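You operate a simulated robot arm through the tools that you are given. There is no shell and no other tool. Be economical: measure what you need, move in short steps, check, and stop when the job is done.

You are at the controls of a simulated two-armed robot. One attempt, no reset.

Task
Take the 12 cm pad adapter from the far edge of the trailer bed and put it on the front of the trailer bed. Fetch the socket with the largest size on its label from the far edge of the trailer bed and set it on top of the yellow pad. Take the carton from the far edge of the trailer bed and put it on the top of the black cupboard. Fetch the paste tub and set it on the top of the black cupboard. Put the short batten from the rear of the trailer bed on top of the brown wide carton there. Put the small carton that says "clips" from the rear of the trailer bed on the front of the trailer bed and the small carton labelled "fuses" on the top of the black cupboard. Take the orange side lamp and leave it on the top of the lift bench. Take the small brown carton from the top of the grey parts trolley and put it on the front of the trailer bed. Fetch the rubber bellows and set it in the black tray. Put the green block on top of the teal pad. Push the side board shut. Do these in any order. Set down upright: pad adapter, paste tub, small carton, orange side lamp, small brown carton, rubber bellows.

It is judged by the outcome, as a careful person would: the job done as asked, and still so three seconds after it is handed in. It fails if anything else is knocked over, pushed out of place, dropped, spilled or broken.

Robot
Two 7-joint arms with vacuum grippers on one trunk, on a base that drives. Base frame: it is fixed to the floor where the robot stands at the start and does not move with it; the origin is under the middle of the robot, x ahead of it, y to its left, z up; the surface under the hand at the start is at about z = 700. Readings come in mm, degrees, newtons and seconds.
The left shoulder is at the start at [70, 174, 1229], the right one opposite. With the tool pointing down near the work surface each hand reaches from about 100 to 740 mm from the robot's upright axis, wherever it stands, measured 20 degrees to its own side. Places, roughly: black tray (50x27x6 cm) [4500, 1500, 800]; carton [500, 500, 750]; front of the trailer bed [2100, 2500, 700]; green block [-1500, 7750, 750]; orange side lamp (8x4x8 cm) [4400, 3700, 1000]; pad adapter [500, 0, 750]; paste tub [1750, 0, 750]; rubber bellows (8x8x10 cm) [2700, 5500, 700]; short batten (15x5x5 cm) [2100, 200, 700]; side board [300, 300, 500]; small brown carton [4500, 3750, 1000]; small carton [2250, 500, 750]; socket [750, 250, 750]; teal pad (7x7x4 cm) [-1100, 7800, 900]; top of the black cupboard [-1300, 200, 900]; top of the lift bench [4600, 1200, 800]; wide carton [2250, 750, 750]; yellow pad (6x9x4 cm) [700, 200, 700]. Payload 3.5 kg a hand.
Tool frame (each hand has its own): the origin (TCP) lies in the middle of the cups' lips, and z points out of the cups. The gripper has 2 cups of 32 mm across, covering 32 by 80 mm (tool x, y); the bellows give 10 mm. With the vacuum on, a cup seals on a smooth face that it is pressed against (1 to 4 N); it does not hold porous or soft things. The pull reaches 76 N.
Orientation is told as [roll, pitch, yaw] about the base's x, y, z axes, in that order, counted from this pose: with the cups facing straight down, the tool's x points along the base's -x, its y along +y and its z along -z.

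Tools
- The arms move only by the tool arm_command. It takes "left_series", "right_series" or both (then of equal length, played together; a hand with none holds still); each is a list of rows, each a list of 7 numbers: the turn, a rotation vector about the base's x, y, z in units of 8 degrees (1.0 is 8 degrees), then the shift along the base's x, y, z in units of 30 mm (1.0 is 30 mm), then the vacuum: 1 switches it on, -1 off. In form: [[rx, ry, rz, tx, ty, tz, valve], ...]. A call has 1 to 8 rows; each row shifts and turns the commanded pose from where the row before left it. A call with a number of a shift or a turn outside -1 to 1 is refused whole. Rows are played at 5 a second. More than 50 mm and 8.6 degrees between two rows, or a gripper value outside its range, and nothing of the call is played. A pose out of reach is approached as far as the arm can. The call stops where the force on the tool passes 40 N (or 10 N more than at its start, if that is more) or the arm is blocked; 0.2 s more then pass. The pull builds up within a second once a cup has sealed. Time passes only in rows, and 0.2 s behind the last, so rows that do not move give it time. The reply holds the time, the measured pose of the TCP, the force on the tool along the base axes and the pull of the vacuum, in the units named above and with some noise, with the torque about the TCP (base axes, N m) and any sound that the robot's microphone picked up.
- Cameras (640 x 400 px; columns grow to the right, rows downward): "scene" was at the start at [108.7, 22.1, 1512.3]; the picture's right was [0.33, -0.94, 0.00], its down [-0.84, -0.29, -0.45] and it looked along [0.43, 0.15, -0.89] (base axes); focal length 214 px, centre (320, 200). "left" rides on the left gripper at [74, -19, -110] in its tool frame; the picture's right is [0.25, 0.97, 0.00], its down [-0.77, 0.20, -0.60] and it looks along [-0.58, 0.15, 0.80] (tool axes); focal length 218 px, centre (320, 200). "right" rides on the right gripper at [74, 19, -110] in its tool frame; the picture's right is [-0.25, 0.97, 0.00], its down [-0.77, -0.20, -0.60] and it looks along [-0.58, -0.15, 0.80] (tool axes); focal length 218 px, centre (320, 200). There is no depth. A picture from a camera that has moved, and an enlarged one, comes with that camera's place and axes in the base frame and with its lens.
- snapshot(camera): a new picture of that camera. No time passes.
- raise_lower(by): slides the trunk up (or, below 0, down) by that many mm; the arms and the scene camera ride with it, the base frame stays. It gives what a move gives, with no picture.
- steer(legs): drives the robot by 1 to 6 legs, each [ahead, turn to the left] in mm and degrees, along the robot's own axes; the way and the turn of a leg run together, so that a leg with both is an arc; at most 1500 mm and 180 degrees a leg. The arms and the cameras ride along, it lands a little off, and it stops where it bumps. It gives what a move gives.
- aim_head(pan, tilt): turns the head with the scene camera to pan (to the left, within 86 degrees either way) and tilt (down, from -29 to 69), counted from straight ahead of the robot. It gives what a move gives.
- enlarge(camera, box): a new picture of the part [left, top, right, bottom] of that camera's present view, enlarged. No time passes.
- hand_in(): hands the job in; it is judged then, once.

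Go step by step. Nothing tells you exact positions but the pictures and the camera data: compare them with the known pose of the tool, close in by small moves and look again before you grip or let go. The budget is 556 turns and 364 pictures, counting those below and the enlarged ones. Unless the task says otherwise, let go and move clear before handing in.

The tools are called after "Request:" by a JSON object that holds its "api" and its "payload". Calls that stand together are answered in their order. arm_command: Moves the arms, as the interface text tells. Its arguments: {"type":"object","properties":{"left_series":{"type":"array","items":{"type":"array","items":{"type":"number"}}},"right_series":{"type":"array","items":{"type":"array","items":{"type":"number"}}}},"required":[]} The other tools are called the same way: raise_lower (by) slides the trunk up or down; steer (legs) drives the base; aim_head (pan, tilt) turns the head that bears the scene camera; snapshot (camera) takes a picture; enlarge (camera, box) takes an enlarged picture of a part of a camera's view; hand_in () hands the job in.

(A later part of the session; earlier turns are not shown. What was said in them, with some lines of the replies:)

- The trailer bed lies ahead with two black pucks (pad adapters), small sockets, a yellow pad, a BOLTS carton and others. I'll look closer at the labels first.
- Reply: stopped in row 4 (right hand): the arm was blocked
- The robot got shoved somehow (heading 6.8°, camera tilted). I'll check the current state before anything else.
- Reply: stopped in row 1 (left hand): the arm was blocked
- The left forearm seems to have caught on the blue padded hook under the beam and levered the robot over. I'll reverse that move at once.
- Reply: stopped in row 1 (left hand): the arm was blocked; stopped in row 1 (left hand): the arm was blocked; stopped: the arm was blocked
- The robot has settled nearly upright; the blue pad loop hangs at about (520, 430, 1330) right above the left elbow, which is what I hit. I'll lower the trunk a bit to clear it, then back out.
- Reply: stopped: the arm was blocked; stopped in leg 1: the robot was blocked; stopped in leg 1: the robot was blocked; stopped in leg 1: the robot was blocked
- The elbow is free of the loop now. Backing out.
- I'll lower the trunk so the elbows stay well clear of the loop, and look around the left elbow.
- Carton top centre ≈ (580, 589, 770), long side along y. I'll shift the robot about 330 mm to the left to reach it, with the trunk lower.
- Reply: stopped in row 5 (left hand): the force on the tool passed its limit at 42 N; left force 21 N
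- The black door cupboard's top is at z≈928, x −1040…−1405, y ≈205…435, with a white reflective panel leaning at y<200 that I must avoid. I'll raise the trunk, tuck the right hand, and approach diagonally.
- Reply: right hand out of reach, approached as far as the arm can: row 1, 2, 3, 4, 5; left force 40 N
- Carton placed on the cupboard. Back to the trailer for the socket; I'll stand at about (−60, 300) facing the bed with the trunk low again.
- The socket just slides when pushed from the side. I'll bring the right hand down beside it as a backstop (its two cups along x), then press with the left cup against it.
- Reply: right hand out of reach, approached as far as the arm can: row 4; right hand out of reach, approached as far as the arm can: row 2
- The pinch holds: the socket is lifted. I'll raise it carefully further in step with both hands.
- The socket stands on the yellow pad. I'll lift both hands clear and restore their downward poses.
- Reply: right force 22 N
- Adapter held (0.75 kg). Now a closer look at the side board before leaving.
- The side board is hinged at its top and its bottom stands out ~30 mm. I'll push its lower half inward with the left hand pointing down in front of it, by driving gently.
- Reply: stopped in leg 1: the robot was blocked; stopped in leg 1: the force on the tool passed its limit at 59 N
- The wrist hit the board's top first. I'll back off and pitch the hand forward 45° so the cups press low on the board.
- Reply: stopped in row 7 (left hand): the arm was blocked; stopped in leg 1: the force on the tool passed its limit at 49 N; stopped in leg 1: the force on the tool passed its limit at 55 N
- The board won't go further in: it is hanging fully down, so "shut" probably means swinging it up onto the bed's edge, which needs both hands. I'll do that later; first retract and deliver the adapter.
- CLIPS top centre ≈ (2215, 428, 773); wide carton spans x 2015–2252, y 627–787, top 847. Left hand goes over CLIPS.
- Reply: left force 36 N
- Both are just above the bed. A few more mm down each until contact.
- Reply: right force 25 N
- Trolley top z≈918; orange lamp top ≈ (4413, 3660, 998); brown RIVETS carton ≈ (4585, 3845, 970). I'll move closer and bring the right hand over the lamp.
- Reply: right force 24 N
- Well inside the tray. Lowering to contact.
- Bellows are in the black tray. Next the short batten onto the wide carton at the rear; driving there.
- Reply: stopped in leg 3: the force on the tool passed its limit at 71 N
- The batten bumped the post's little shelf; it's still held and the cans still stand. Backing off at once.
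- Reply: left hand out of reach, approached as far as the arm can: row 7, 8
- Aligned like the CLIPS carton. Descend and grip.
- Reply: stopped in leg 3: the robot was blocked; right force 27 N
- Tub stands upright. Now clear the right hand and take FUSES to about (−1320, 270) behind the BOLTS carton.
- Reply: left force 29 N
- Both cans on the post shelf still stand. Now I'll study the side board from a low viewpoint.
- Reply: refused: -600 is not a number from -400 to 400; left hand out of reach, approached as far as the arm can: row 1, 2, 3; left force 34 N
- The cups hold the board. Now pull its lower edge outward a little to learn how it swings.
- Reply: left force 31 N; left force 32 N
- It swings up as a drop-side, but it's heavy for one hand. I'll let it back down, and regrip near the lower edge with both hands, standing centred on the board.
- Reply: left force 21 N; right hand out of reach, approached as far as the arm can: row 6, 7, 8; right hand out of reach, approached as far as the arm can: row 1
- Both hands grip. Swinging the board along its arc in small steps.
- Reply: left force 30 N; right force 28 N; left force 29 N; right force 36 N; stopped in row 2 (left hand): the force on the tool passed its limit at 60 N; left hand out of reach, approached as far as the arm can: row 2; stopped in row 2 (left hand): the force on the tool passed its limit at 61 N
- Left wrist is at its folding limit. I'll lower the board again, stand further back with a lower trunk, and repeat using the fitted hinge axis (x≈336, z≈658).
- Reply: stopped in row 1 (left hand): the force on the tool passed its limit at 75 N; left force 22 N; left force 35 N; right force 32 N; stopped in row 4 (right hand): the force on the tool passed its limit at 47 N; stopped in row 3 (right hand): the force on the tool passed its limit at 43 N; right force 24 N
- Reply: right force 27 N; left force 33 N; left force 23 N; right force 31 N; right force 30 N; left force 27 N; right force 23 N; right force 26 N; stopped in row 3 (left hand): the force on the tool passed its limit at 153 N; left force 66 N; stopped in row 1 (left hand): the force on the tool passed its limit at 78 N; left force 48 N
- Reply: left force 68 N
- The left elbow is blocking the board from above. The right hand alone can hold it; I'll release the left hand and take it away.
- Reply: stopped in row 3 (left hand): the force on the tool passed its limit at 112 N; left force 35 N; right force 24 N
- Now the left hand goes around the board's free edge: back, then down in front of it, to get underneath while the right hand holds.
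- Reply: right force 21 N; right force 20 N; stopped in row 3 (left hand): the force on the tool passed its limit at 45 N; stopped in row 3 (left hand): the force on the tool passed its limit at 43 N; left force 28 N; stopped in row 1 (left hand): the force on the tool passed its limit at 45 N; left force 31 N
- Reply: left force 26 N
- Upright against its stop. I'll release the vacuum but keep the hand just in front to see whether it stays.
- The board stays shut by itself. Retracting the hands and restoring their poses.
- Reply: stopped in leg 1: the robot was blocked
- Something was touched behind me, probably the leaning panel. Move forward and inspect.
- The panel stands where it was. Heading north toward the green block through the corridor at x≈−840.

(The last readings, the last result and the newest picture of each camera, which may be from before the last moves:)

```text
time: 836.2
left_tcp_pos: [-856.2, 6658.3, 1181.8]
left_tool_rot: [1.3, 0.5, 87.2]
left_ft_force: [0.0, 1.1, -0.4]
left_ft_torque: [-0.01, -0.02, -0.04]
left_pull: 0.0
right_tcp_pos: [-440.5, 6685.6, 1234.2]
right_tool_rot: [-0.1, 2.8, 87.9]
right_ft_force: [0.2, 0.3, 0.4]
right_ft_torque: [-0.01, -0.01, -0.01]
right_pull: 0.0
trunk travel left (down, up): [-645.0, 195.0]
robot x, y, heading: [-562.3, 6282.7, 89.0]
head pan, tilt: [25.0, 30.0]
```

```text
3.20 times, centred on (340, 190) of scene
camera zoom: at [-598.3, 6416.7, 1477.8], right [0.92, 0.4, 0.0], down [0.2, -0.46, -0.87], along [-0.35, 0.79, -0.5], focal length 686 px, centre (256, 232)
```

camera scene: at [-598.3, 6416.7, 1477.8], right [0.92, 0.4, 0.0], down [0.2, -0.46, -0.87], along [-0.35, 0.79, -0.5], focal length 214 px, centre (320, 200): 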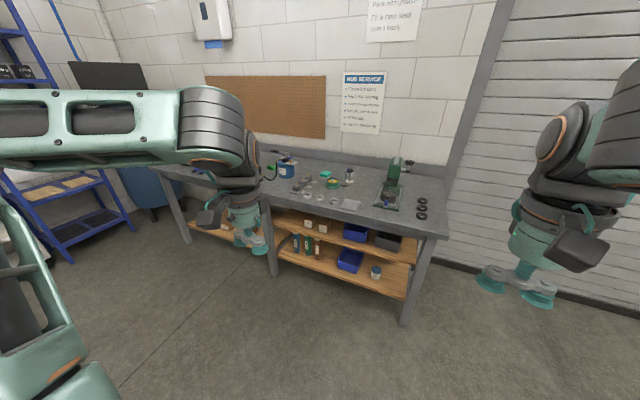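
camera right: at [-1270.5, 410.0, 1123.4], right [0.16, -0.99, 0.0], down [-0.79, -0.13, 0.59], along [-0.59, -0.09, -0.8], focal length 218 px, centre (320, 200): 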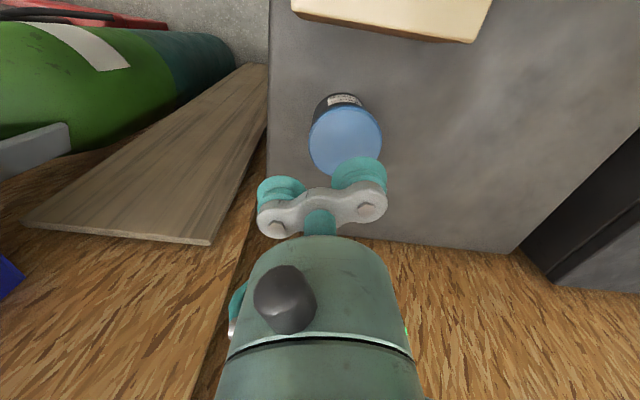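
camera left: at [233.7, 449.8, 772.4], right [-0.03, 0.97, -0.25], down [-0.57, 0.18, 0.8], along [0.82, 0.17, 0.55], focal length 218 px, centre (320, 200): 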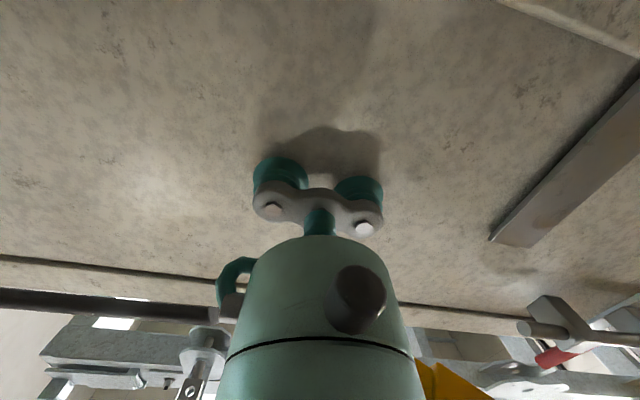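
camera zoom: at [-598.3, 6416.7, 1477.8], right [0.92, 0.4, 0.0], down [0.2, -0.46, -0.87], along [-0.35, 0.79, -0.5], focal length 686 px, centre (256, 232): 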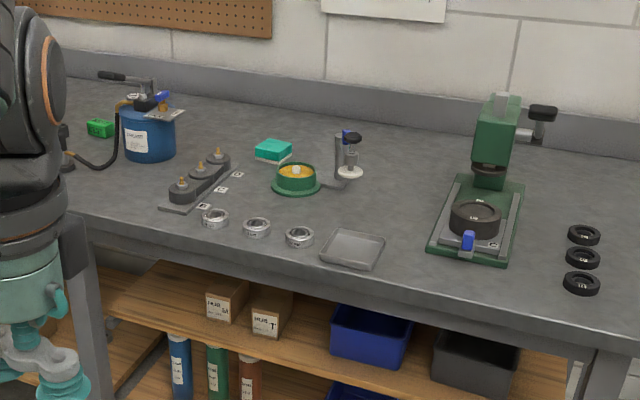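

Request:
{"api": "steer", "payload": {"legs": [[0, 54.5], [1000, 0], [0, -53]]}}

Request:
{"api": "aim_head", "payload": {"pan": 0, "tilt": 40}}

Request:
{"api": "snapshot", "payload": {"camera": "scene"}}

```text
time: 846.2
left_tcp_pos: [-1653.9, 7263.7, 1182.2]
left_tool_rot: [1.2, 0.5, 87.4]
left_ft_force: [0.6, 0.1, 0.4]
left_ft_torque: [-0.03, -0.01, 0.01]
left_pull: 0.1
right_tcp_pos: [-1239.1, 7292.5, 1233.8]
right_tool_rot: [-0.2, 2.9, 88.2]
right_ft_force: [0.5, -0.2, 0.6]
right_ft_torque: [-0.03, -0.04, 0.03]
right_pull: 0.1
trunk travel left (down, up): [-645.0, 195.0]
robot x, y, heading: [-1355.0, 6891.3, 88.7]
head pan, tilt: [25.0, 30.0]
```

```text
time: 847.1
left_tcp_pos: [-1654.3, 7264.6, 1182.8]
left_tool_rot: [1.2, 0.5, 87.4]
left_ft_force: [0.3, 0.3, -0.4]
left_ft_torque: [0.01, -0.03, 0.0]
left_pull: 0.1
right_tcp_pos: [-1239.0, 7292.4, 1233.5]
right_tool_rot: [-0.1, 2.9, 88.1]
right_ft_force: [-0.3, -0.5, -0.2]
right_ft_torque: [-0.03, -0.02, 0.06]
right_pull: 0.1
trunk travel left (down, up): [-645.0, 195.0]
robot x, y, heading: [-1355.8, 6891.5, 88.8]
head pan, tilt: [0.0, 40.0]
```

```text
89 pictures are left
camera scene: at [-1356.9, 7025.9, 1462.5], right [1.0, -0.02, 0.0], down [-0.01, -0.64, -0.77], along [0.01, 0.77, -0.64], focal length 214 px, centre (320, 200)
```

scene: 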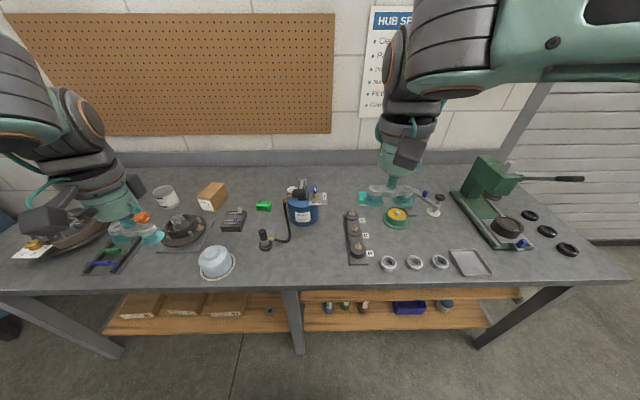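

Request:
{"api": "enlarge", "payload": {"camera": "scene", "box": [220, 160, 340, 260]}}

Request:
{"api": "enlarge", "payload": {"camera": "scene", "box": [330, 160, 450, 260]}}

```text
4.00 times, centred on (280, 210) of scene
camera zoom: at [-1356.9, 7025.9, 1462.5], right [1.0, -0.02, 0.0], down [-0.01, -0.64, -0.77], along [0.01, 0.77, -0.64], focal length 858 px, centre (480, 160)
```

zoom: 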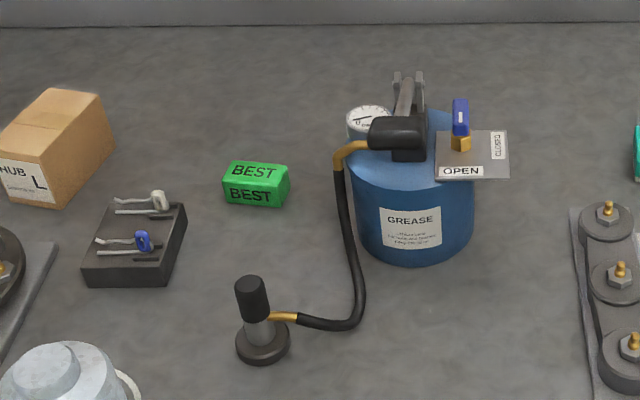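

```text
4.00 times, centred on (390, 210) of scene
camera zoom: at [-1356.9, 7025.9, 1462.5], right [1.0, -0.02, 0.0], down [-0.01, -0.64, -0.77], along [0.01, 0.77, -0.64], focal length 858 px, centre (40, 160)
```

zoom: 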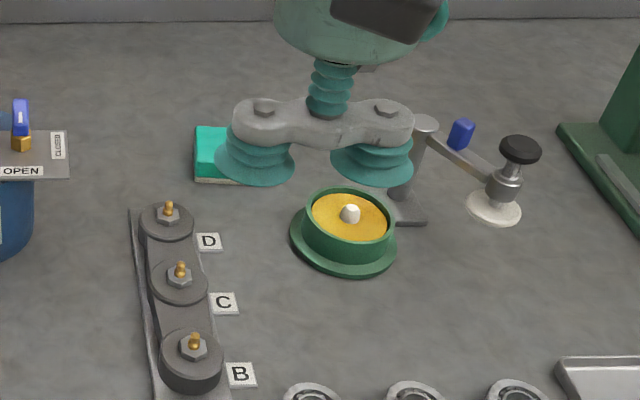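

Request:
{"api": "steer", "payload": {"legs": [[0, 42], [170, 0], [0, -41]]}}

Request:
{"api": "arm_command", "payload": {"left_series": [[0, 0, 0, 0.5, 1, 0, -1], [0, 0, 0, 0.5, 1, 0, -1], [0, 0, 0, 0.5, 1, 0, -1], [0, 0, 0, 0.5, 1, 0, -1], [0, 0, 0, 0.5, 1, 0, -1], [0, 0, 0, 0.5, 1, -0.5, -1], [0, 0, 0, 0.5, 1, -1, -1], [0, 0, 0, 0.5, 1, -1, -1]]}}

Request:
{"api": "snapshot", "payload": {"camera": "left"}}

Request:
{"api": "snapshot", "payload": {"camera": "scene"}}

```text
time: 852.4
left_tcp_pos: [-1770.7, 7391.7, 1181.2]
left_tool_rot: [1.2, 0.5, 88.1]
left_ft_force: [-0.1, -0.6, -1.1]
left_ft_torque: [0.03, -0.02, 0.03]
left_pull: 0.0
right_tcp_pos: [-1354.7, 7425.2, 1233.0]
right_tool_rot: [-0.2, 2.9, 88.8]
right_ft_force: [-0.3, -1.6, 0.1]
right_ft_torque: [-0.02, 0.01, 0.02]
right_pull: 0.1
trunk travel left (down, up): [-645.0, 195.0]
robot x, y, heading: [-1470.1, 7018.7, 89.8]
head pan, tilt: [0.0, 40.0]
```

```text
time: 854.2
left_tcp_pos: [-1648.1, 7633.1, 1107.9]
left_tool_rot: [1.2, 0.6, 88.1]
left_ft_force: [0.1, -0.1, -0.1]
left_ft_torque: [-0.03, 0.0, -0.01]
left_pull: 0.0
right_tcp_pos: [-1355.6, 7426.2, 1232.6]
right_tool_rot: [-0.1, 2.9, 88.8]
right_ft_force: [1.3, 0.9, 0.1]
right_ft_torque: [-0.02, 0.0, 0.01]
right_pull: 0.0
trunk travel left (down, up): [-645.0, 195.0]
robot x, y, heading: [-1466.8, 7022.4, 89.8]
head pan, tilt: [0.0, 40.0]
```

```text
86 pictures are left
camera left: at [-1630.3, 7560.4, 1218.7], right [-0.98, -0.22, 0.02], down [-0.16, 0.78, 0.6], along [-0.15, 0.58, -0.8], focal length 218 px, centre (320, 200)
```

left: 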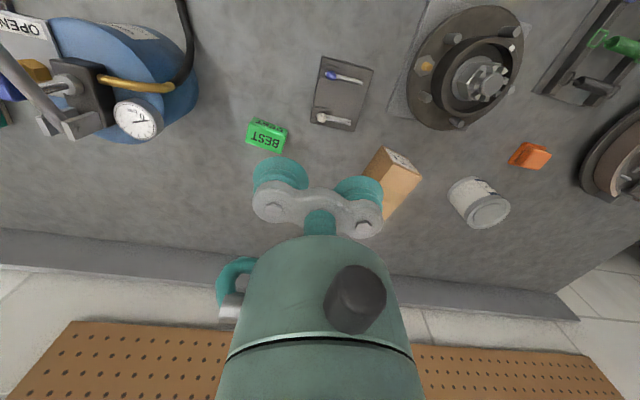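

```text
85 pictures are left
camera scene: at [-1469.4, 7158.7, 1462.2], right [1.0, -0.01, 0.0], down [-0.01, -0.64, -0.76], along [0.01, 0.76, -0.64], focal length 214 px, centre (320, 200)
```

scene: 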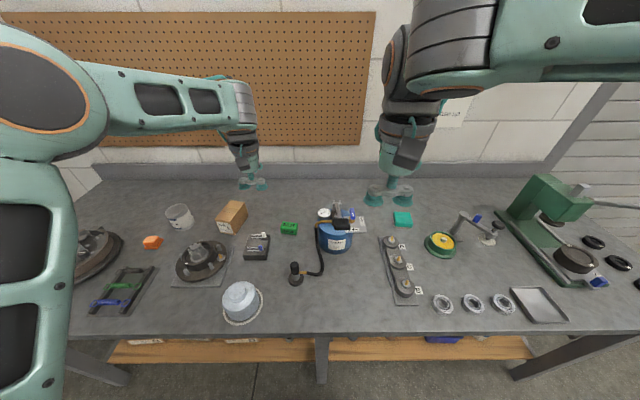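

Request:
{"api": "enlarge", "payload": {"camera": "left", "box": [230, 100, 310, 170]}}

Request:
{"api": "enlarge", "payload": {"camera": "scene", "box": [370, 190, 430, 240]}}

```text
5.71 times, centred on (270, 135) of left
camera zoom: at [-1630.3, 7560.4, 1218.7], right [-0.98, -0.22, 0.02], down [-0.16, 0.78, 0.6], along [-0.15, 0.58, -0.8], focal length 1247 px, centre (606, 571)
```

zoom: 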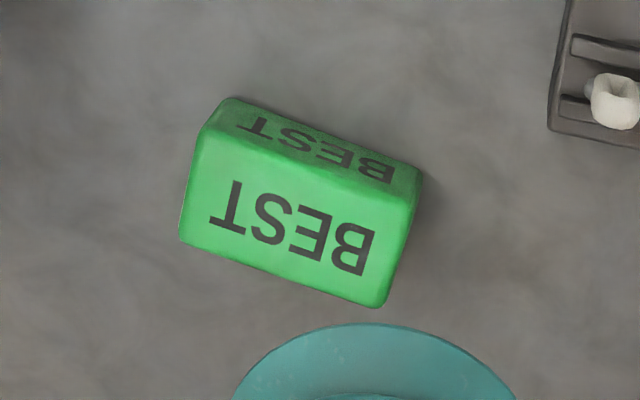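

```text
8.00 times, centred on (400, 215) of scene
camera zoom: at [-1469.4, 7158.7, 1462.2], right [1.0, -0.01, 0.0], down [-0.01, -0.64, -0.76], along [0.01, 0.76, -0.64], focal length 1716 px, centre (-320, 80)
```

zoom: 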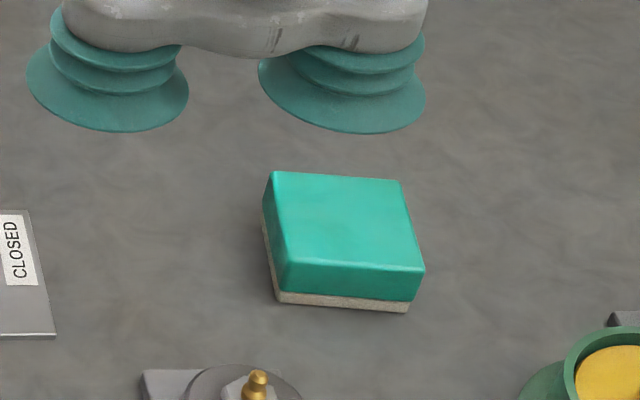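

Request:
{"api": "arm_command", "payload": {"left_series": [[-0.15, 0, 0.2, 0.5, 0.8, -0.8, -1], [0, 0, 0, 0.5, 0.8, -1, -1], [0, 0, 0, 0.5, 0.8, -1, -1], [0, 0, 0, 0, 0, -1, -1], [0, 0, 0, 0, 0, -1, -1], [0, 0, 0, 0, 0, -1, -1]]}}

Request:
{"api": "enlarge", "payload": {"camera": "left", "box": [200, 80, 440, 260]}}

Request:
{"api": "enlarge", "payload": {"camera": "scene", "box": [230, 180, 330, 260]}}

```text
time: 855.6
left_tcp_pos: [-1605.0, 7705.7, 932.3]
left_tool_rot: [1.3, 1.8, 89.7]
left_ft_force: [0.1, 1.0, -0.5]
left_ft_torque: [0.0, -0.01, 0.02]
left_pull: 0.1
right_tcp_pos: [-1355.9, 7425.1, 1232.8]
right_tool_rot: [-0.2, 3.1, 88.7]
right_ft_force: [0.0, 0.5, -0.2]
right_ft_torque: [0.01, 0.0, -0.02]
right_pull: 0.1
trunk travel left (down, up): [-645.0, 195.0]
robot x, y, heading: [-1470.3, 7020.3, 89.5]
head pan, tilt: [0.0, 40.0]
```

```text
2.22 times, centred on (320, 170) of left
camera zoom: at [-1584.6, 7635.2, 1045.4], right [-0.97, -0.25, 0.03], down [-0.18, 0.79, 0.58], along [-0.17, 0.56, -0.81], focal length 485 px, centre (320, 267)
```

zoom: 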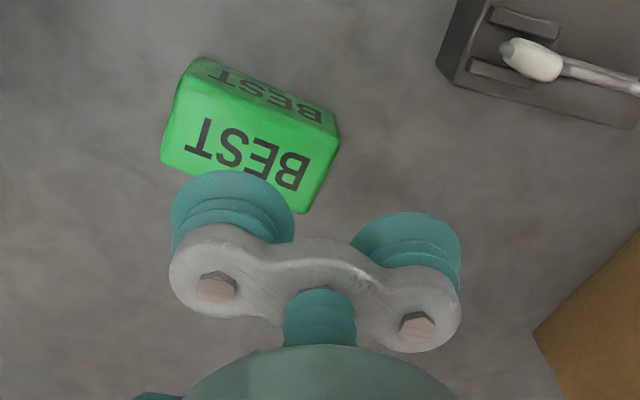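

```text
5.00 times, centred on (280, 220) of scene
camera zoom: at [-1470.5, 7157.5, 1462.4], right [1.0, -0.01, 0.0], down [0.0, -0.64, -0.77], along [0.01, 0.77, -0.64], focal length 1072 px, centre (520, 100)
```

zoom: 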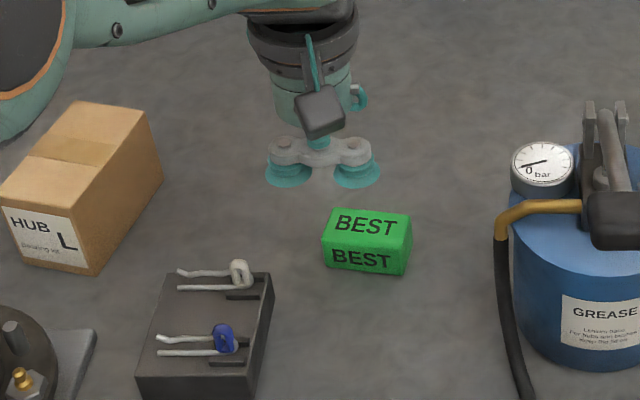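

Request:
{"api": "arm_command", "payload": {"left_series": [[0.22, -0.16, 0, 0.14, 0.14, -0.4, -1], [0, 0, 0, 0, 0, -0.6, -1], [0, 0, 0, 0, 0, 0, -1]]}}

Request:
{"api": "enlarge", "payload": {"camera": "left", "box": [200, 80, 440, 260]}}

```text
time: 856.4
left_tcp_pos: [-1602.3, 7707.5, 903.5]
left_tool_rot: [-0.1, 0.0, 89.6]
left_ft_force: [0.4, -0.9, -0.4]
left_ft_torque: [0.0, 0.01, 0.0]
left_pull: 0.1
right_tcp_pos: [-1356.2, 7423.8, 1233.9]
right_tool_rot: [-0.1, 2.8, 88.9]
right_ft_force: [0.0, -0.2, -0.1]
right_ft_torque: [0.01, 0.0, 0.03]
right_pull: 0.0
trunk travel left (down, up): [-645.0, 195.0]
robot x, y, heading: [-1468.0, 7020.0, 89.4]
head pan, tilt: [0.0, 40.0]
```

```text
2.22 times, centred on (320, 170) of left
camera zoom: at [-1582.9, 7634.3, 1014.3], right [-0.97, -0.25, 0.0], down [-0.2, 0.77, 0.61], along [-0.15, 0.59, -0.8], focal length 485 px, centre (320, 267)
```

zoom: 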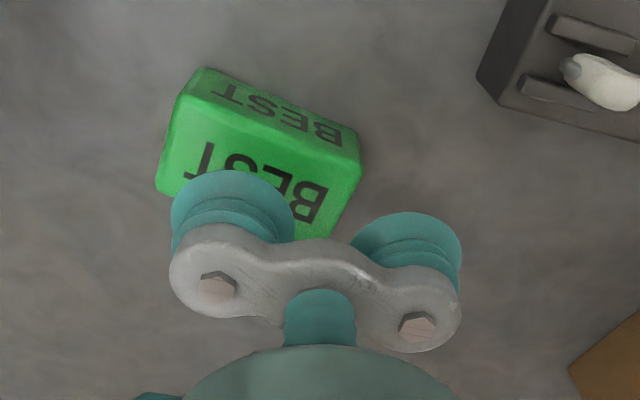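

Request:
{"api": "arm_command", "payload": {"left_series": [[0, 0, 0, -0.06, 0, -0.6, 1], [0, 0, 0, 0, 0, -0.3, 1], [0, 0, 0, 0, 0, -0.15, 1], [0, 0, 0, 0, 0, 0, 1], [0, 0, 0, 0, 0, 0, 1]]}}

Request:
{"api": "enlarge", "payload": {"camera": "left", "box": [200, 80, 440, 260]}}

```text
time: 857.6
left_tcp_pos: [-1603.1, 7708.3, 873.5]
left_tool_rot: [-0.1, -0.3, 89.8]
left_ft_force: [-0.4, 3.6, 10.9]
left_ft_torque: [-0.02, -0.88, 0.08]
left_pull: 38.1
right_tcp_pos: [-1354.7, 7422.5, 1234.2]
right_tool_rot: [-0.1, 2.9, 88.8]
right_ft_force: [1.0, 0.3, 0.0]
right_ft_torque: [0.0, 0.0, -0.02]
right_pull: 0.1
trunk travel left (down, up): [-645.0, 195.0]
robot x, y, heading: [-1468.1, 7019.9, 89.5]
head pan, tilt: [0.0, 40.0]
```

```text
2.22 times, centred on (320, 170) of left
camera zoom: at [-1584.7, 7634.3, 983.8], right [-0.97, -0.25, 0.0], down [-0.2, 0.77, 0.61], along [-0.15, 0.59, -0.79], focal length 485 px, centre (320, 267)
```

zoom: 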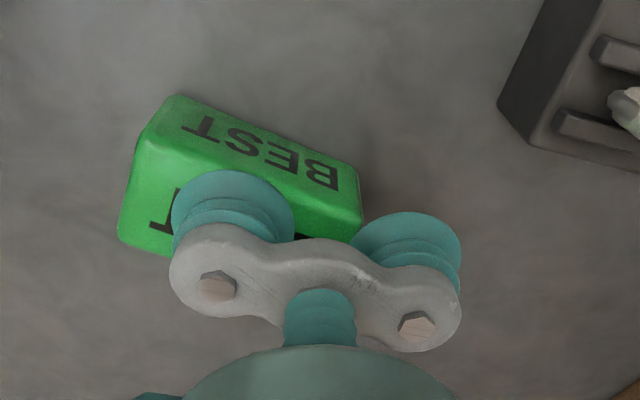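

Request:
{"api": "arm_command", "payload": {"left_series": [[0, 0, 0, 0, 0, 0.3, 1], [0, 0, 0, 0, 0, 0.6, 1], [0, 0, 0, 0, 0, 1, 1], [0, 0, 0, 0, 0, 1, 1], [0, 0, 0, 0, 0, 1, 1], [0, 0, 0, 0, 0, 1, 1], [0, 0, 0, 0, -1, 1, 1], [0, 0, 0, 0, -1, 1, 1]]}}

Request:
{"api": "arm_command", "payload": {"left_series": [[0, 0, 0, 0, -1, 0, 1], [0, 0, 0, 0, -1, 0, 1], [0, 0, 0, 0, -1, 0, 1], [0, 0, 0, 0, -1, 0, 1], [0, 0, 0, 0, -1, 0, 1], [0, 0, 0, 0, -1, 0, 1]]}}

Request:
{"api": "snapshot", "payload": {"camera": "left"}}

```text
time: 859.4
left_tcp_pos: [-1604.7, 7647.3, 1081.7]
left_tool_rot: [-0.1, -0.3, 89.8]
left_ft_force: [-0.2, 0.0, -0.6]
left_ft_torque: [0.03, -0.6, 0.02]
left_pull: 37.6
right_tcp_pos: [-1355.8, 7422.1, 1232.7]
right_tool_rot: [-0.2, 2.8, 88.8]
right_ft_force: [-0.7, 0.2, 0.3]
right_ft_torque: [0.04, -0.01, 0.04]
right_pull: 0.1
trunk travel left (down, up): [-645.0, 195.0]
robot x, y, heading: [-1473.2, 7017.8, 89.4]
head pan, tilt: [0.0, 40.0]
```

```text
time: 860.8
left_tcp_pos: [-1601.8, 7466.9, 1079.6]
left_tool_rot: [0.0, -0.2, 89.6]
left_ft_force: [-0.1, 0.6, -1.0]
left_ft_torque: [0.0, -0.6, -0.02]
left_pull: 38.0
right_tcp_pos: [-1355.7, 7424.1, 1234.1]
right_tool_rot: [-0.2, 2.7, 88.9]
right_ft_force: [-1.7, -0.3, -0.6]
right_ft_torque: [0.0, -0.01, 0.0]
right_pull: 0.1
trunk travel left (down, up): [-645.0, 195.0]
robot x, y, heading: [-1466.8, 7021.5, 89.8]
head pan, tilt: [0.0, 40.0]
```

```text
78 pictures are left
camera left: at [-1585.0, 7393.2, 1189.8], right [-0.97, -0.25, 0.0], down [-0.2, 0.77, 0.61], along [-0.15, 0.59, -0.8], focal length 218 px, centre (320, 200)
```

left: 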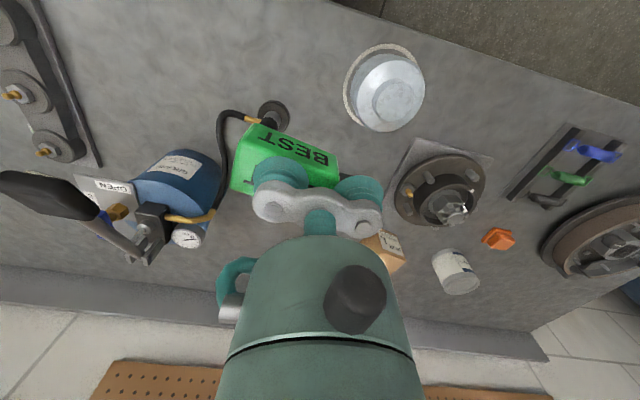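

Request:
{"api": "steer", "payload": {"legs": [[-220, 0], [0, -90], [440, 0], [0, 90], [215, 0]]}}

Request:
{"api": "arm_command", "payload": {"right_series": [[0, 0, 0, 1, 0, 0, -1], [0, 0, 0, 1, 0, 0, -1], [0, 0, 0, 1, 0, 0, -1], [0, 0, 0, 1, 0, 0, -1]]}}

Request:
{"api": "snapshot", "payload": {"camera": "scene"}}

```text
time: 873.7
left_tcp_pos: [-1160.8, 7458.2, 1078.5]
left_tool_rot: [-0.1, -0.1, 89.5]
left_ft_force: [-0.6, -0.4, 0.4]
left_ft_torque: [-0.01, -0.56, 0.02]
left_pull: 37.6
right_tcp_pos: [-914.3, 7413.0, 1234.4]
right_tool_rot: [-0.3, 2.9, 88.7]
right_ft_force: [-0.9, -0.5, 0.6]
right_ft_torque: [-0.05, 0.0, -0.01]
right_pull: 0.1
trunk travel left (down, up): [-645.0, 195.0]
robot x, y, heading: [-1029.5, 7007.1, 89.7]
head pan, tilt: [0.0, 40.0]
```

```text
time: 874.7
left_tcp_pos: [-1159.2, 7457.2, 1079.4]
left_tool_rot: [0.1, -0.2, 89.6]
left_ft_force: [1.0, -0.2, -0.4]
left_ft_torque: [-0.04, -0.56, 0.02]
left_pull: 38.0
right_tcp_pos: [-791.1, 7413.0, 1234.6]
right_tool_rot: [-0.1, 2.8, 88.8]
right_ft_force: [1.2, -0.2, 0.5]
right_ft_torque: [0.06, -0.01, 0.02]
right_pull: 0.1
trunk travel left (down, up): [-645.0, 195.0]
robot x, y, heading: [-1031.3, 7011.3, 89.3]
head pan, tilt: [0.0, 40.0]
```

```text
77 pictures are left
camera scene: at [-1027.6, 7144.7, 1462.5], right [1.0, -0.01, 0.0], down [-0.01, -0.64, -0.77], along [0.01, 0.77, -0.64], focal length 214 px, centre (320, 200)
```

scene: 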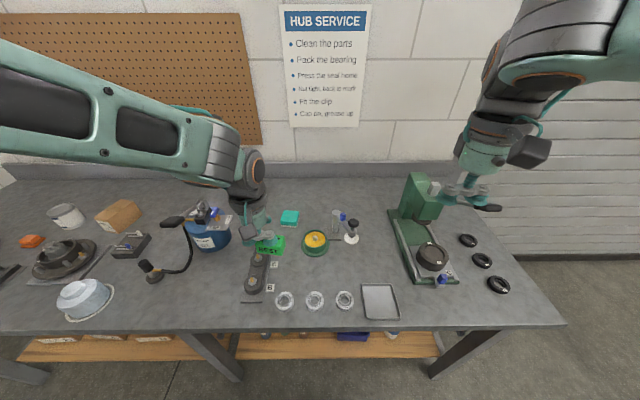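

Request:
{"api": "arm_command", "payload": {"left_series": [[0, 0, 0, 0, 1, 0, 1], [0, 0, 0, 0, 1, 0, 1], [0, 0, 0, 0, 1, 0, 1], [0, 0, 0, 0, 1, 0, 1], [0, 0, 0, 0, 1, 0, 1], [0, 0, 0, 0, 1, 0, 1], [0, 0, 0, 0, 1, 0, 1], [0, 0, 0, 0, 1, -0.5, 1]]}}

Request:
{"api": "arm_command", "payload": {"left_series": [[0, 0, 0, -0.1, 0.8, -0.8, 1], [0, 0, 0, 0, 0.8, -0.8, 1], [0, 0, 0, 0, 0, -0.8, 1]]}}

Request:
{"api": "enlarge", "payload": {"camera": "left", "box": [160, 40, 480, 260]}}

Request:
{"api": "enlarge", "payload": {"camera": "scene", "box": [240, 170, 340, 250]}}

```text
time: 876.5
left_tcp_pos: [-1162.5, 7699.9, 1062.1]
left_tool_rot: [-0.2, 0.1, 89.6]
left_ft_force: [0.5, 0.9, -1.0]
left_ft_torque: [-0.02, -0.58, 0.06]
left_pull: 37.9
right_tcp_pos: [-795.8, 7416.1, 1232.7]
right_tool_rot: [-0.2, 3.1, 88.8]
right_ft_force: [0.2, -0.6, -0.5]
right_ft_torque: [-0.01, 0.03, 0.01]
right_pull: 0.1
trunk travel left (down, up): [-645.0, 195.0]
robot x, y, heading: [-1031.2, 7011.0, 89.6]
head pan, tilt: [0.0, 40.0]
```

```text
time: 877.3
left_tcp_pos: [-1164.7, 7746.1, 990.6]
left_tool_rot: [-0.1, -0.1, 89.5]
left_ft_force: [-0.3, 0.3, -0.4]
left_ft_torque: [0.02, -0.56, 0.04]
left_pull: 38.1
right_tcp_pos: [-794.3, 7412.8, 1234.3]
right_tool_rot: [-0.1, 2.9, 88.8]
right_ft_force: [0.9, 0.0, 0.8]
right_ft_torque: [0.01, 0.04, 0.01]
right_pull: 0.1
trunk travel left (down, up): [-645.0, 195.0]
robot x, y, heading: [-1027.4, 7007.7, 89.8]
head pan, tilt: [0.0, 40.0]
```

```text
1.82 times, centred on (320, 150) of left
camera zoom: at [-1146.2, 7671.7, 1102.6], right [-0.97, -0.25, 0.0], down [-0.2, 0.77, 0.61], along [-0.15, 0.59, -0.8], focal length 397 px, centre (320, 291)
```

zoom: 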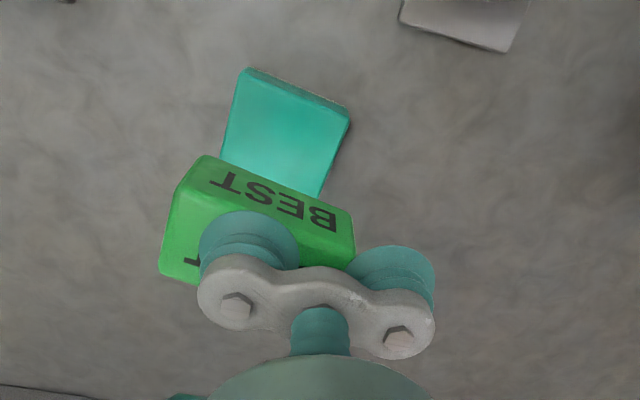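

```text
5.00 times, centred on (290, 210) of scene
camera zoom: at [-1029.4, 7144.1, 1462.6], right [1.0, -0.01, 0.0], down [-0.01, -0.64, -0.77], along [0.01, 0.77, -0.64], focal length 1072 px, centre (470, 150)
```

zoom: 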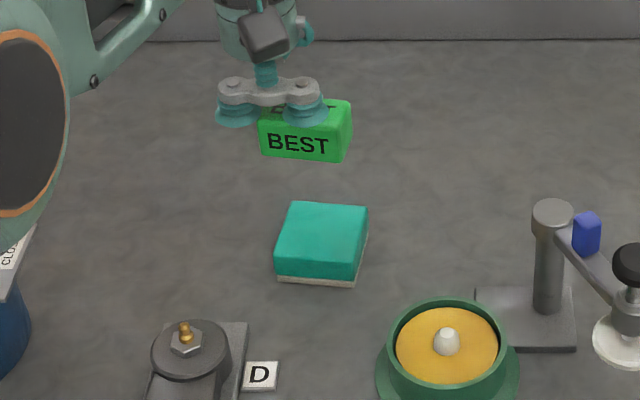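

Request:
{"api": "arm_command", "payload": {"left_series": [[0, 0, 0, 0, 0, -1, 1], [0, 0, 0, 0, 0, -0.9, 1], [0, 0, 0, 0, 0, -0.2, 1], [0, 0, 0, 0, 0, 0, 1]]}}

Request:
{"api": "enlarge", "payload": {"camera": "scene", "box": [260, 180, 330, 240]}}

```text
time: 878.3
left_tcp_pos: [-1165.6, 7745.5, 930.4]
left_tool_rot: [0.0, -0.2, 89.6]
left_ft_force: [0.3, -0.6, -1.1]
left_ft_torque: [0.0, -0.59, 0.04]
left_pull: 38.1
right_tcp_pos: [-794.4, 7413.7, 1234.0]
right_tool_rot: [-0.2, 3.0, 88.9]
right_ft_force: [-0.2, 0.1, 0.6]
right_ft_torque: [-0.01, 0.0, -0.01]
right_pull: 0.0
trunk travel left (down, up): [-645.0, 195.0]
robot x, y, heading: [-1029.3, 7007.5, 89.3]
head pan, tilt: [0.0, 40.0]
```

```text
6.67 times, centred on (295, 210) of scene
camera zoom: at [-1029.5, 7145.6, 1462.4], right [1.0, -0.01, 0.0], down [-0.01, -0.64, -0.77], along [0.01, 0.77, -0.64], focal length 1430 px, centre (487, 133)
```

zoom: 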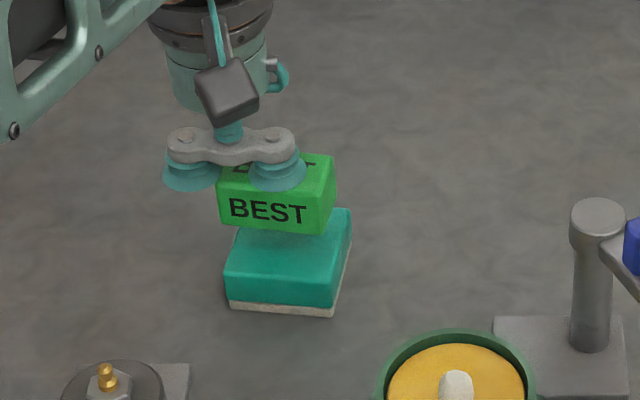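

Request:
{"api": "arm_command", "payload": {"left_series": [[0, 0, 0, 0.2, -0.17, -0.1, 1], [0, 0, 0, 0, 0, -0.2, 1], [0, 0, 0, 0, 0, -0.1, 1], [0, 0, 0, 0, 0, 0, 1]]}}

Request:
{"api": "arm_command", "payload": {"left_series": [[0, 0, 0, 0, 0, -0.1, 1], [0, 0, 0, 0, 0, -0.1, 1], [0, 0, 0, 0, 0, 0, 1]]}}

```text
time: 879.3
left_tcp_pos: [-1158.9, 7740.4, 915.9]
left_tool_rot: [-0.1, -0.1, 89.7]
left_ft_force: [-0.7, -0.3, -0.3]
left_ft_torque: [-0.05, -0.59, 0.01]
left_pull: 38.0
right_tcp_pos: [-794.4, 7414.0, 1233.6]
right_tool_rot: [-0.1, 2.9, 88.8]
right_ft_force: [0.2, -0.3, 0.3]
right_ft_torque: [0.01, -0.01, 0.0]
right_pull: 0.0
trunk travel left (down, up): [-645.0, 195.0]
robot x, y, heading: [-1028.8, 7007.4, 89.6]
head pan, tilt: [0.0, 40.0]
```

```text
time: 880.1
left_tcp_pos: [-1159.8, 7741.3, 911.3]
left_tool_rot: [-0.1, -0.1, 89.5]
left_ft_force: [-0.9, -0.8, -1.1]
left_ft_torque: [-0.02, -0.56, 0.03]
left_pull: 38.4
right_tcp_pos: [-795.4, 7413.9, 1233.3]
right_tool_rot: [-0.2, 2.9, 88.9]
right_ft_force: [0.8, -0.1, 0.2]
right_ft_torque: [-0.01, 0.01, 0.02]
right_pull: 0.1
trunk travel left (down, up): [-645.0, 195.0]
robot x, y, heading: [-1031.9, 7009.8, 89.5]
head pan, tilt: [0.0, 40.0]
```

Request:
{"api": "arm_command", "payload": {"left_series": [[0, 0, 0, 0, 0, -0.1, 1], [0, 0, 0, 0, 0, -0.1, 1], [0, 0, 0, 0, 0, 0, 1]]}}

Request:
{"api": "enlarge", "payload": {"camera": "scene", "box": [260, 180, 330, 240]}}

```text
time: 880.9
left_tcp_pos: [-1159.0, 7739.4, 905.8]
left_tool_rot: [-0.1, -0.2, 89.5]
left_ft_force: [-0.4, 0.5, 6.1]
left_ft_torque: [-0.01, -0.74, 0.04]
left_pull: 37.7
right_tcp_pos: [-794.9, 7412.5, 1233.5]
right_tool_rot: [-0.2, 2.9, 88.8]
right_ft_force: [-0.7, -0.5, 0.1]
right_ft_torque: [0.02, 0.01, 0.02]
right_pull: 0.1
trunk travel left (down, up): [-645.0, 195.0]
robot x, y, heading: [-1028.6, 7011.2, 89.6]
head pan, tilt: [0.0, 40.0]
```

```text
6.67 times, centred on (295, 210) of scene
camera zoom: at [-1029.3, 7144.7, 1462.6], right [1.0, -0.01, 0.0], down [-0.01, -0.64, -0.77], along [0.01, 0.77, -0.64], focal length 1430 px, centre (487, 133)
```

zoom: 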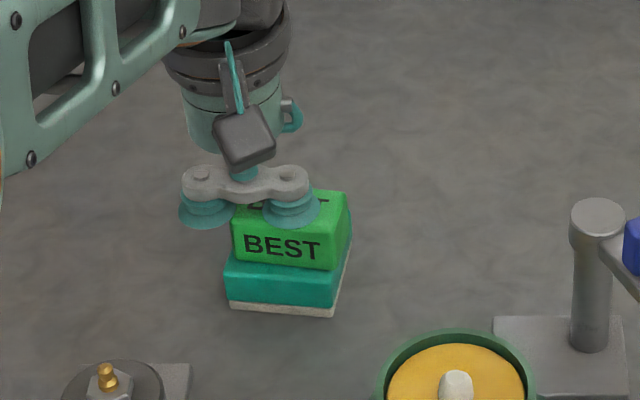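

Request:
{"api": "arm_command", "payload": {"left_series": [[0, 0, 0, 0, 0, 0.3, 1], [0, 0, 0, -0.1, 0.3, 0, 1], [0, 0, 0, 0, 0, -0.2, 1], [0, 0, 0, 0, 0, -0.1, 1], [0, 0, 0, 0, 0, 0, 1]]}}

Request:
{"api": "arm_command", "payload": {"left_series": [[0, 0, 0, 0, 0, 0, -1], [0, 0, 0, 0, 0, 0, -1], [0, 0, 0, 0, 0, 0, -1], [0, 0, 0, 0, 0, 0.2, -1], [0, 0, 0, 0, 0, 0.6, -1], [0, 0, 0, 0, 0, 1, -1], [0, 0, 0, 0, 0, 1, -1], [0, 0, 0, 0, 0, 1, -1]]}}

Request:
{"api": "enlarge", "payload": {"camera": "scene", "box": [260, 180, 330, 240]}}

```text
time: 882.1
left_tcp_pos: [-1160.6, 7749.2, 907.0]
left_tool_rot: [0.0, -0.1, 89.7]
left_ft_force: [-0.6, 1.3, 5.3]
left_ft_torque: [-0.03, -0.74, 0.08]
left_pull: 37.9
right_tcp_pos: [-794.2, 7412.6, 1234.2]
right_tool_rot: [-0.3, 2.9, 88.7]
right_ft_force: [-0.5, 0.1, -0.3]
right_ft_torque: [0.0, 0.02, 0.0]
right_pull: 0.0
trunk travel left (down, up): [-645.0, 195.0]
robot x, y, heading: [-1029.2, 7010.0, 89.7]
head pan, tilt: [0.0, 40.0]
```

```text
time: 883.9
left_tcp_pos: [-1161.9, 7748.7, 1021.3]
left_tool_rot: [-0.1, -0.1, 89.6]
left_ft_force: [0.1, -0.1, 0.1]
left_ft_torque: [0.0, 0.03, -0.01]
left_pull: 0.1
right_tcp_pos: [-793.4, 7412.4, 1233.1]
right_tool_rot: [-0.2, 3.0, 88.7]
right_ft_force: [0.6, -0.7, -0.2]
right_ft_torque: [0.01, 0.02, 0.01]
right_pull: 0.0
trunk travel left (down, up): [-645.0, 195.0]
robot x, y, heading: [-1033.0, 7007.1, 89.5]
head pan, tilt: [0.0, 40.0]
```

```text
6.67 times, centred on (295, 210) of scene
camera zoom: at [-1029.3, 7144.8, 1462.5], right [1.0, -0.01, 0.0], down [-0.01, -0.64, -0.77], along [0.01, 0.77, -0.64], focal length 1430 px, centre (487, 133)
```

zoom: 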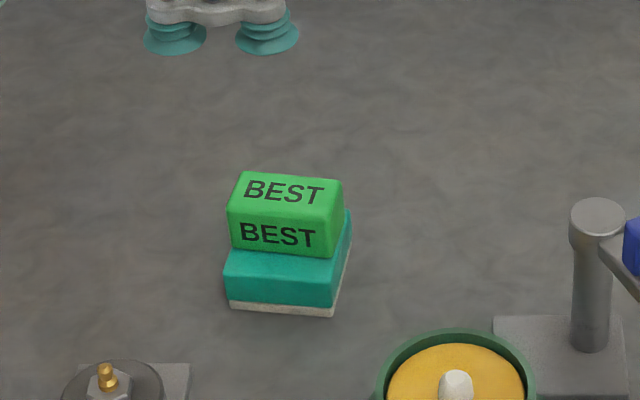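

The block sits on the teal pad. Moving clear before handing in.

Request:
{"api": "arm_command", "payload": {"left_series": [[0, 0, 0, 0, -1, 1, -1], [0, 0, 0, 0, -1, 0.5, -1], [0, 0, 0, 0, -1, 0, -1], [0, 0, 0, 0, -1, 0, -1], [0, 0, 0, 0, -1, 0, -1], [0, 0, 0, 0, -1, 0, -1], [0, 0, 0, 0, -1, 0, -1], [0, 0, 0, 0, -1, 0, -1]]}}

Request:
{"api": "steer", "payload": {"legs": [[-450, 0]]}}

Request:
{"api": "snapshot", "payload": {"camera": "scene"}}

```text
time: 885.7
left_tcp_pos: [-1160.9, 7508.2, 1065.2]
left_tool_rot: [-0.1, -0.1, 89.6]
left_ft_force: [0.6, -0.8, 0.0]
left_ft_torque: [-0.01, 0.02, 0.03]
left_pull: 0.0
right_tcp_pos: [-794.9, 7412.7, 1233.2]
right_tool_rot: [-0.2, 2.8, 88.8]
right_ft_force: [0.4, 0.8, 0.4]
right_ft_torque: [0.02, 0.04, 0.02]
right_pull: 0.2
trunk travel left (down, up): [-645.0, 195.0]
robot x, y, heading: [-1030.8, 7011.7, 89.8]
head pan, tilt: [0.0, 40.0]
```

```text
time: 888.4
left_tcp_pos: [-1164.9, 7059.7, 1064.6]
left_tool_rot: [-0.1, 0.1, 89.4]
left_ft_force: [-0.3, -0.4, 0.3]
left_ft_torque: [0.0, 0.01, -0.06]
left_pull: 0.0
right_tcp_pos: [-797.4, 6962.2, 1233.5]
right_tool_rot: [-0.2, 2.9, 88.6]
right_ft_force: [0.2, 1.0, 0.6]
right_ft_torque: [0.01, 0.02, -0.01]
right_pull: 0.1
trunk travel left (down, up): [-645.0, 195.0]
robot x, y, heading: [-1034.7, 6557.6, 89.2]
head pan, tilt: [0.0, 40.0]
```

```text
71 pictures are left
camera scene: at [-1033.5, 6695.2, 1462.4], right [1.0, -0.01, 0.0], down [-0.01, -0.64, -0.77], along [0.01, 0.77, -0.64], focal length 214 px, centre (320, 200)
```

scene: 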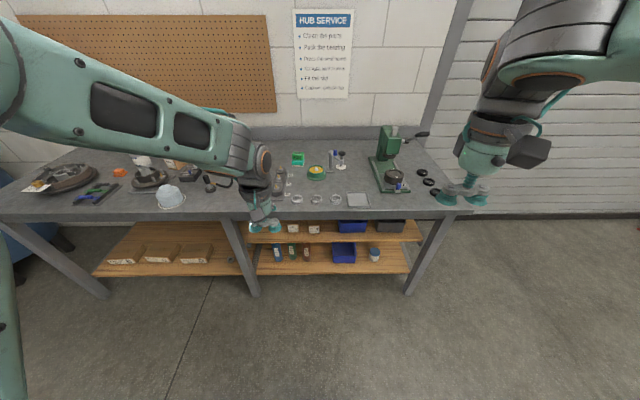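

Request:
{"api": "hand_in", "payload": {}}

```text
The job is handed in.
```

I've handed the job in, and by the last pictures I took of each item, all twelve tasks are done.

- **Not re-checked at the end:** I did not look at the socket on the yellow pad again after raising the side board. The board hid it from view.
- **Bumps on the way:**
  - Early on, the left arm caught the blue hook under the beam and the robot tipped. It recovered.
  - The short batten hit the small shelf on one lift post, and the paste tub hit the shelf on the other. The cans on both shelves were still standing afterwards.
  - The base touched the foot of the white panel leaning on the black cupboard. Later pictures show it in the same place, within measuring error.
- **Side board:** it was hanging fully open, so I swung it up to its upright stop. It stayed there for about two seconds after I let go, but I did not hear it latch.
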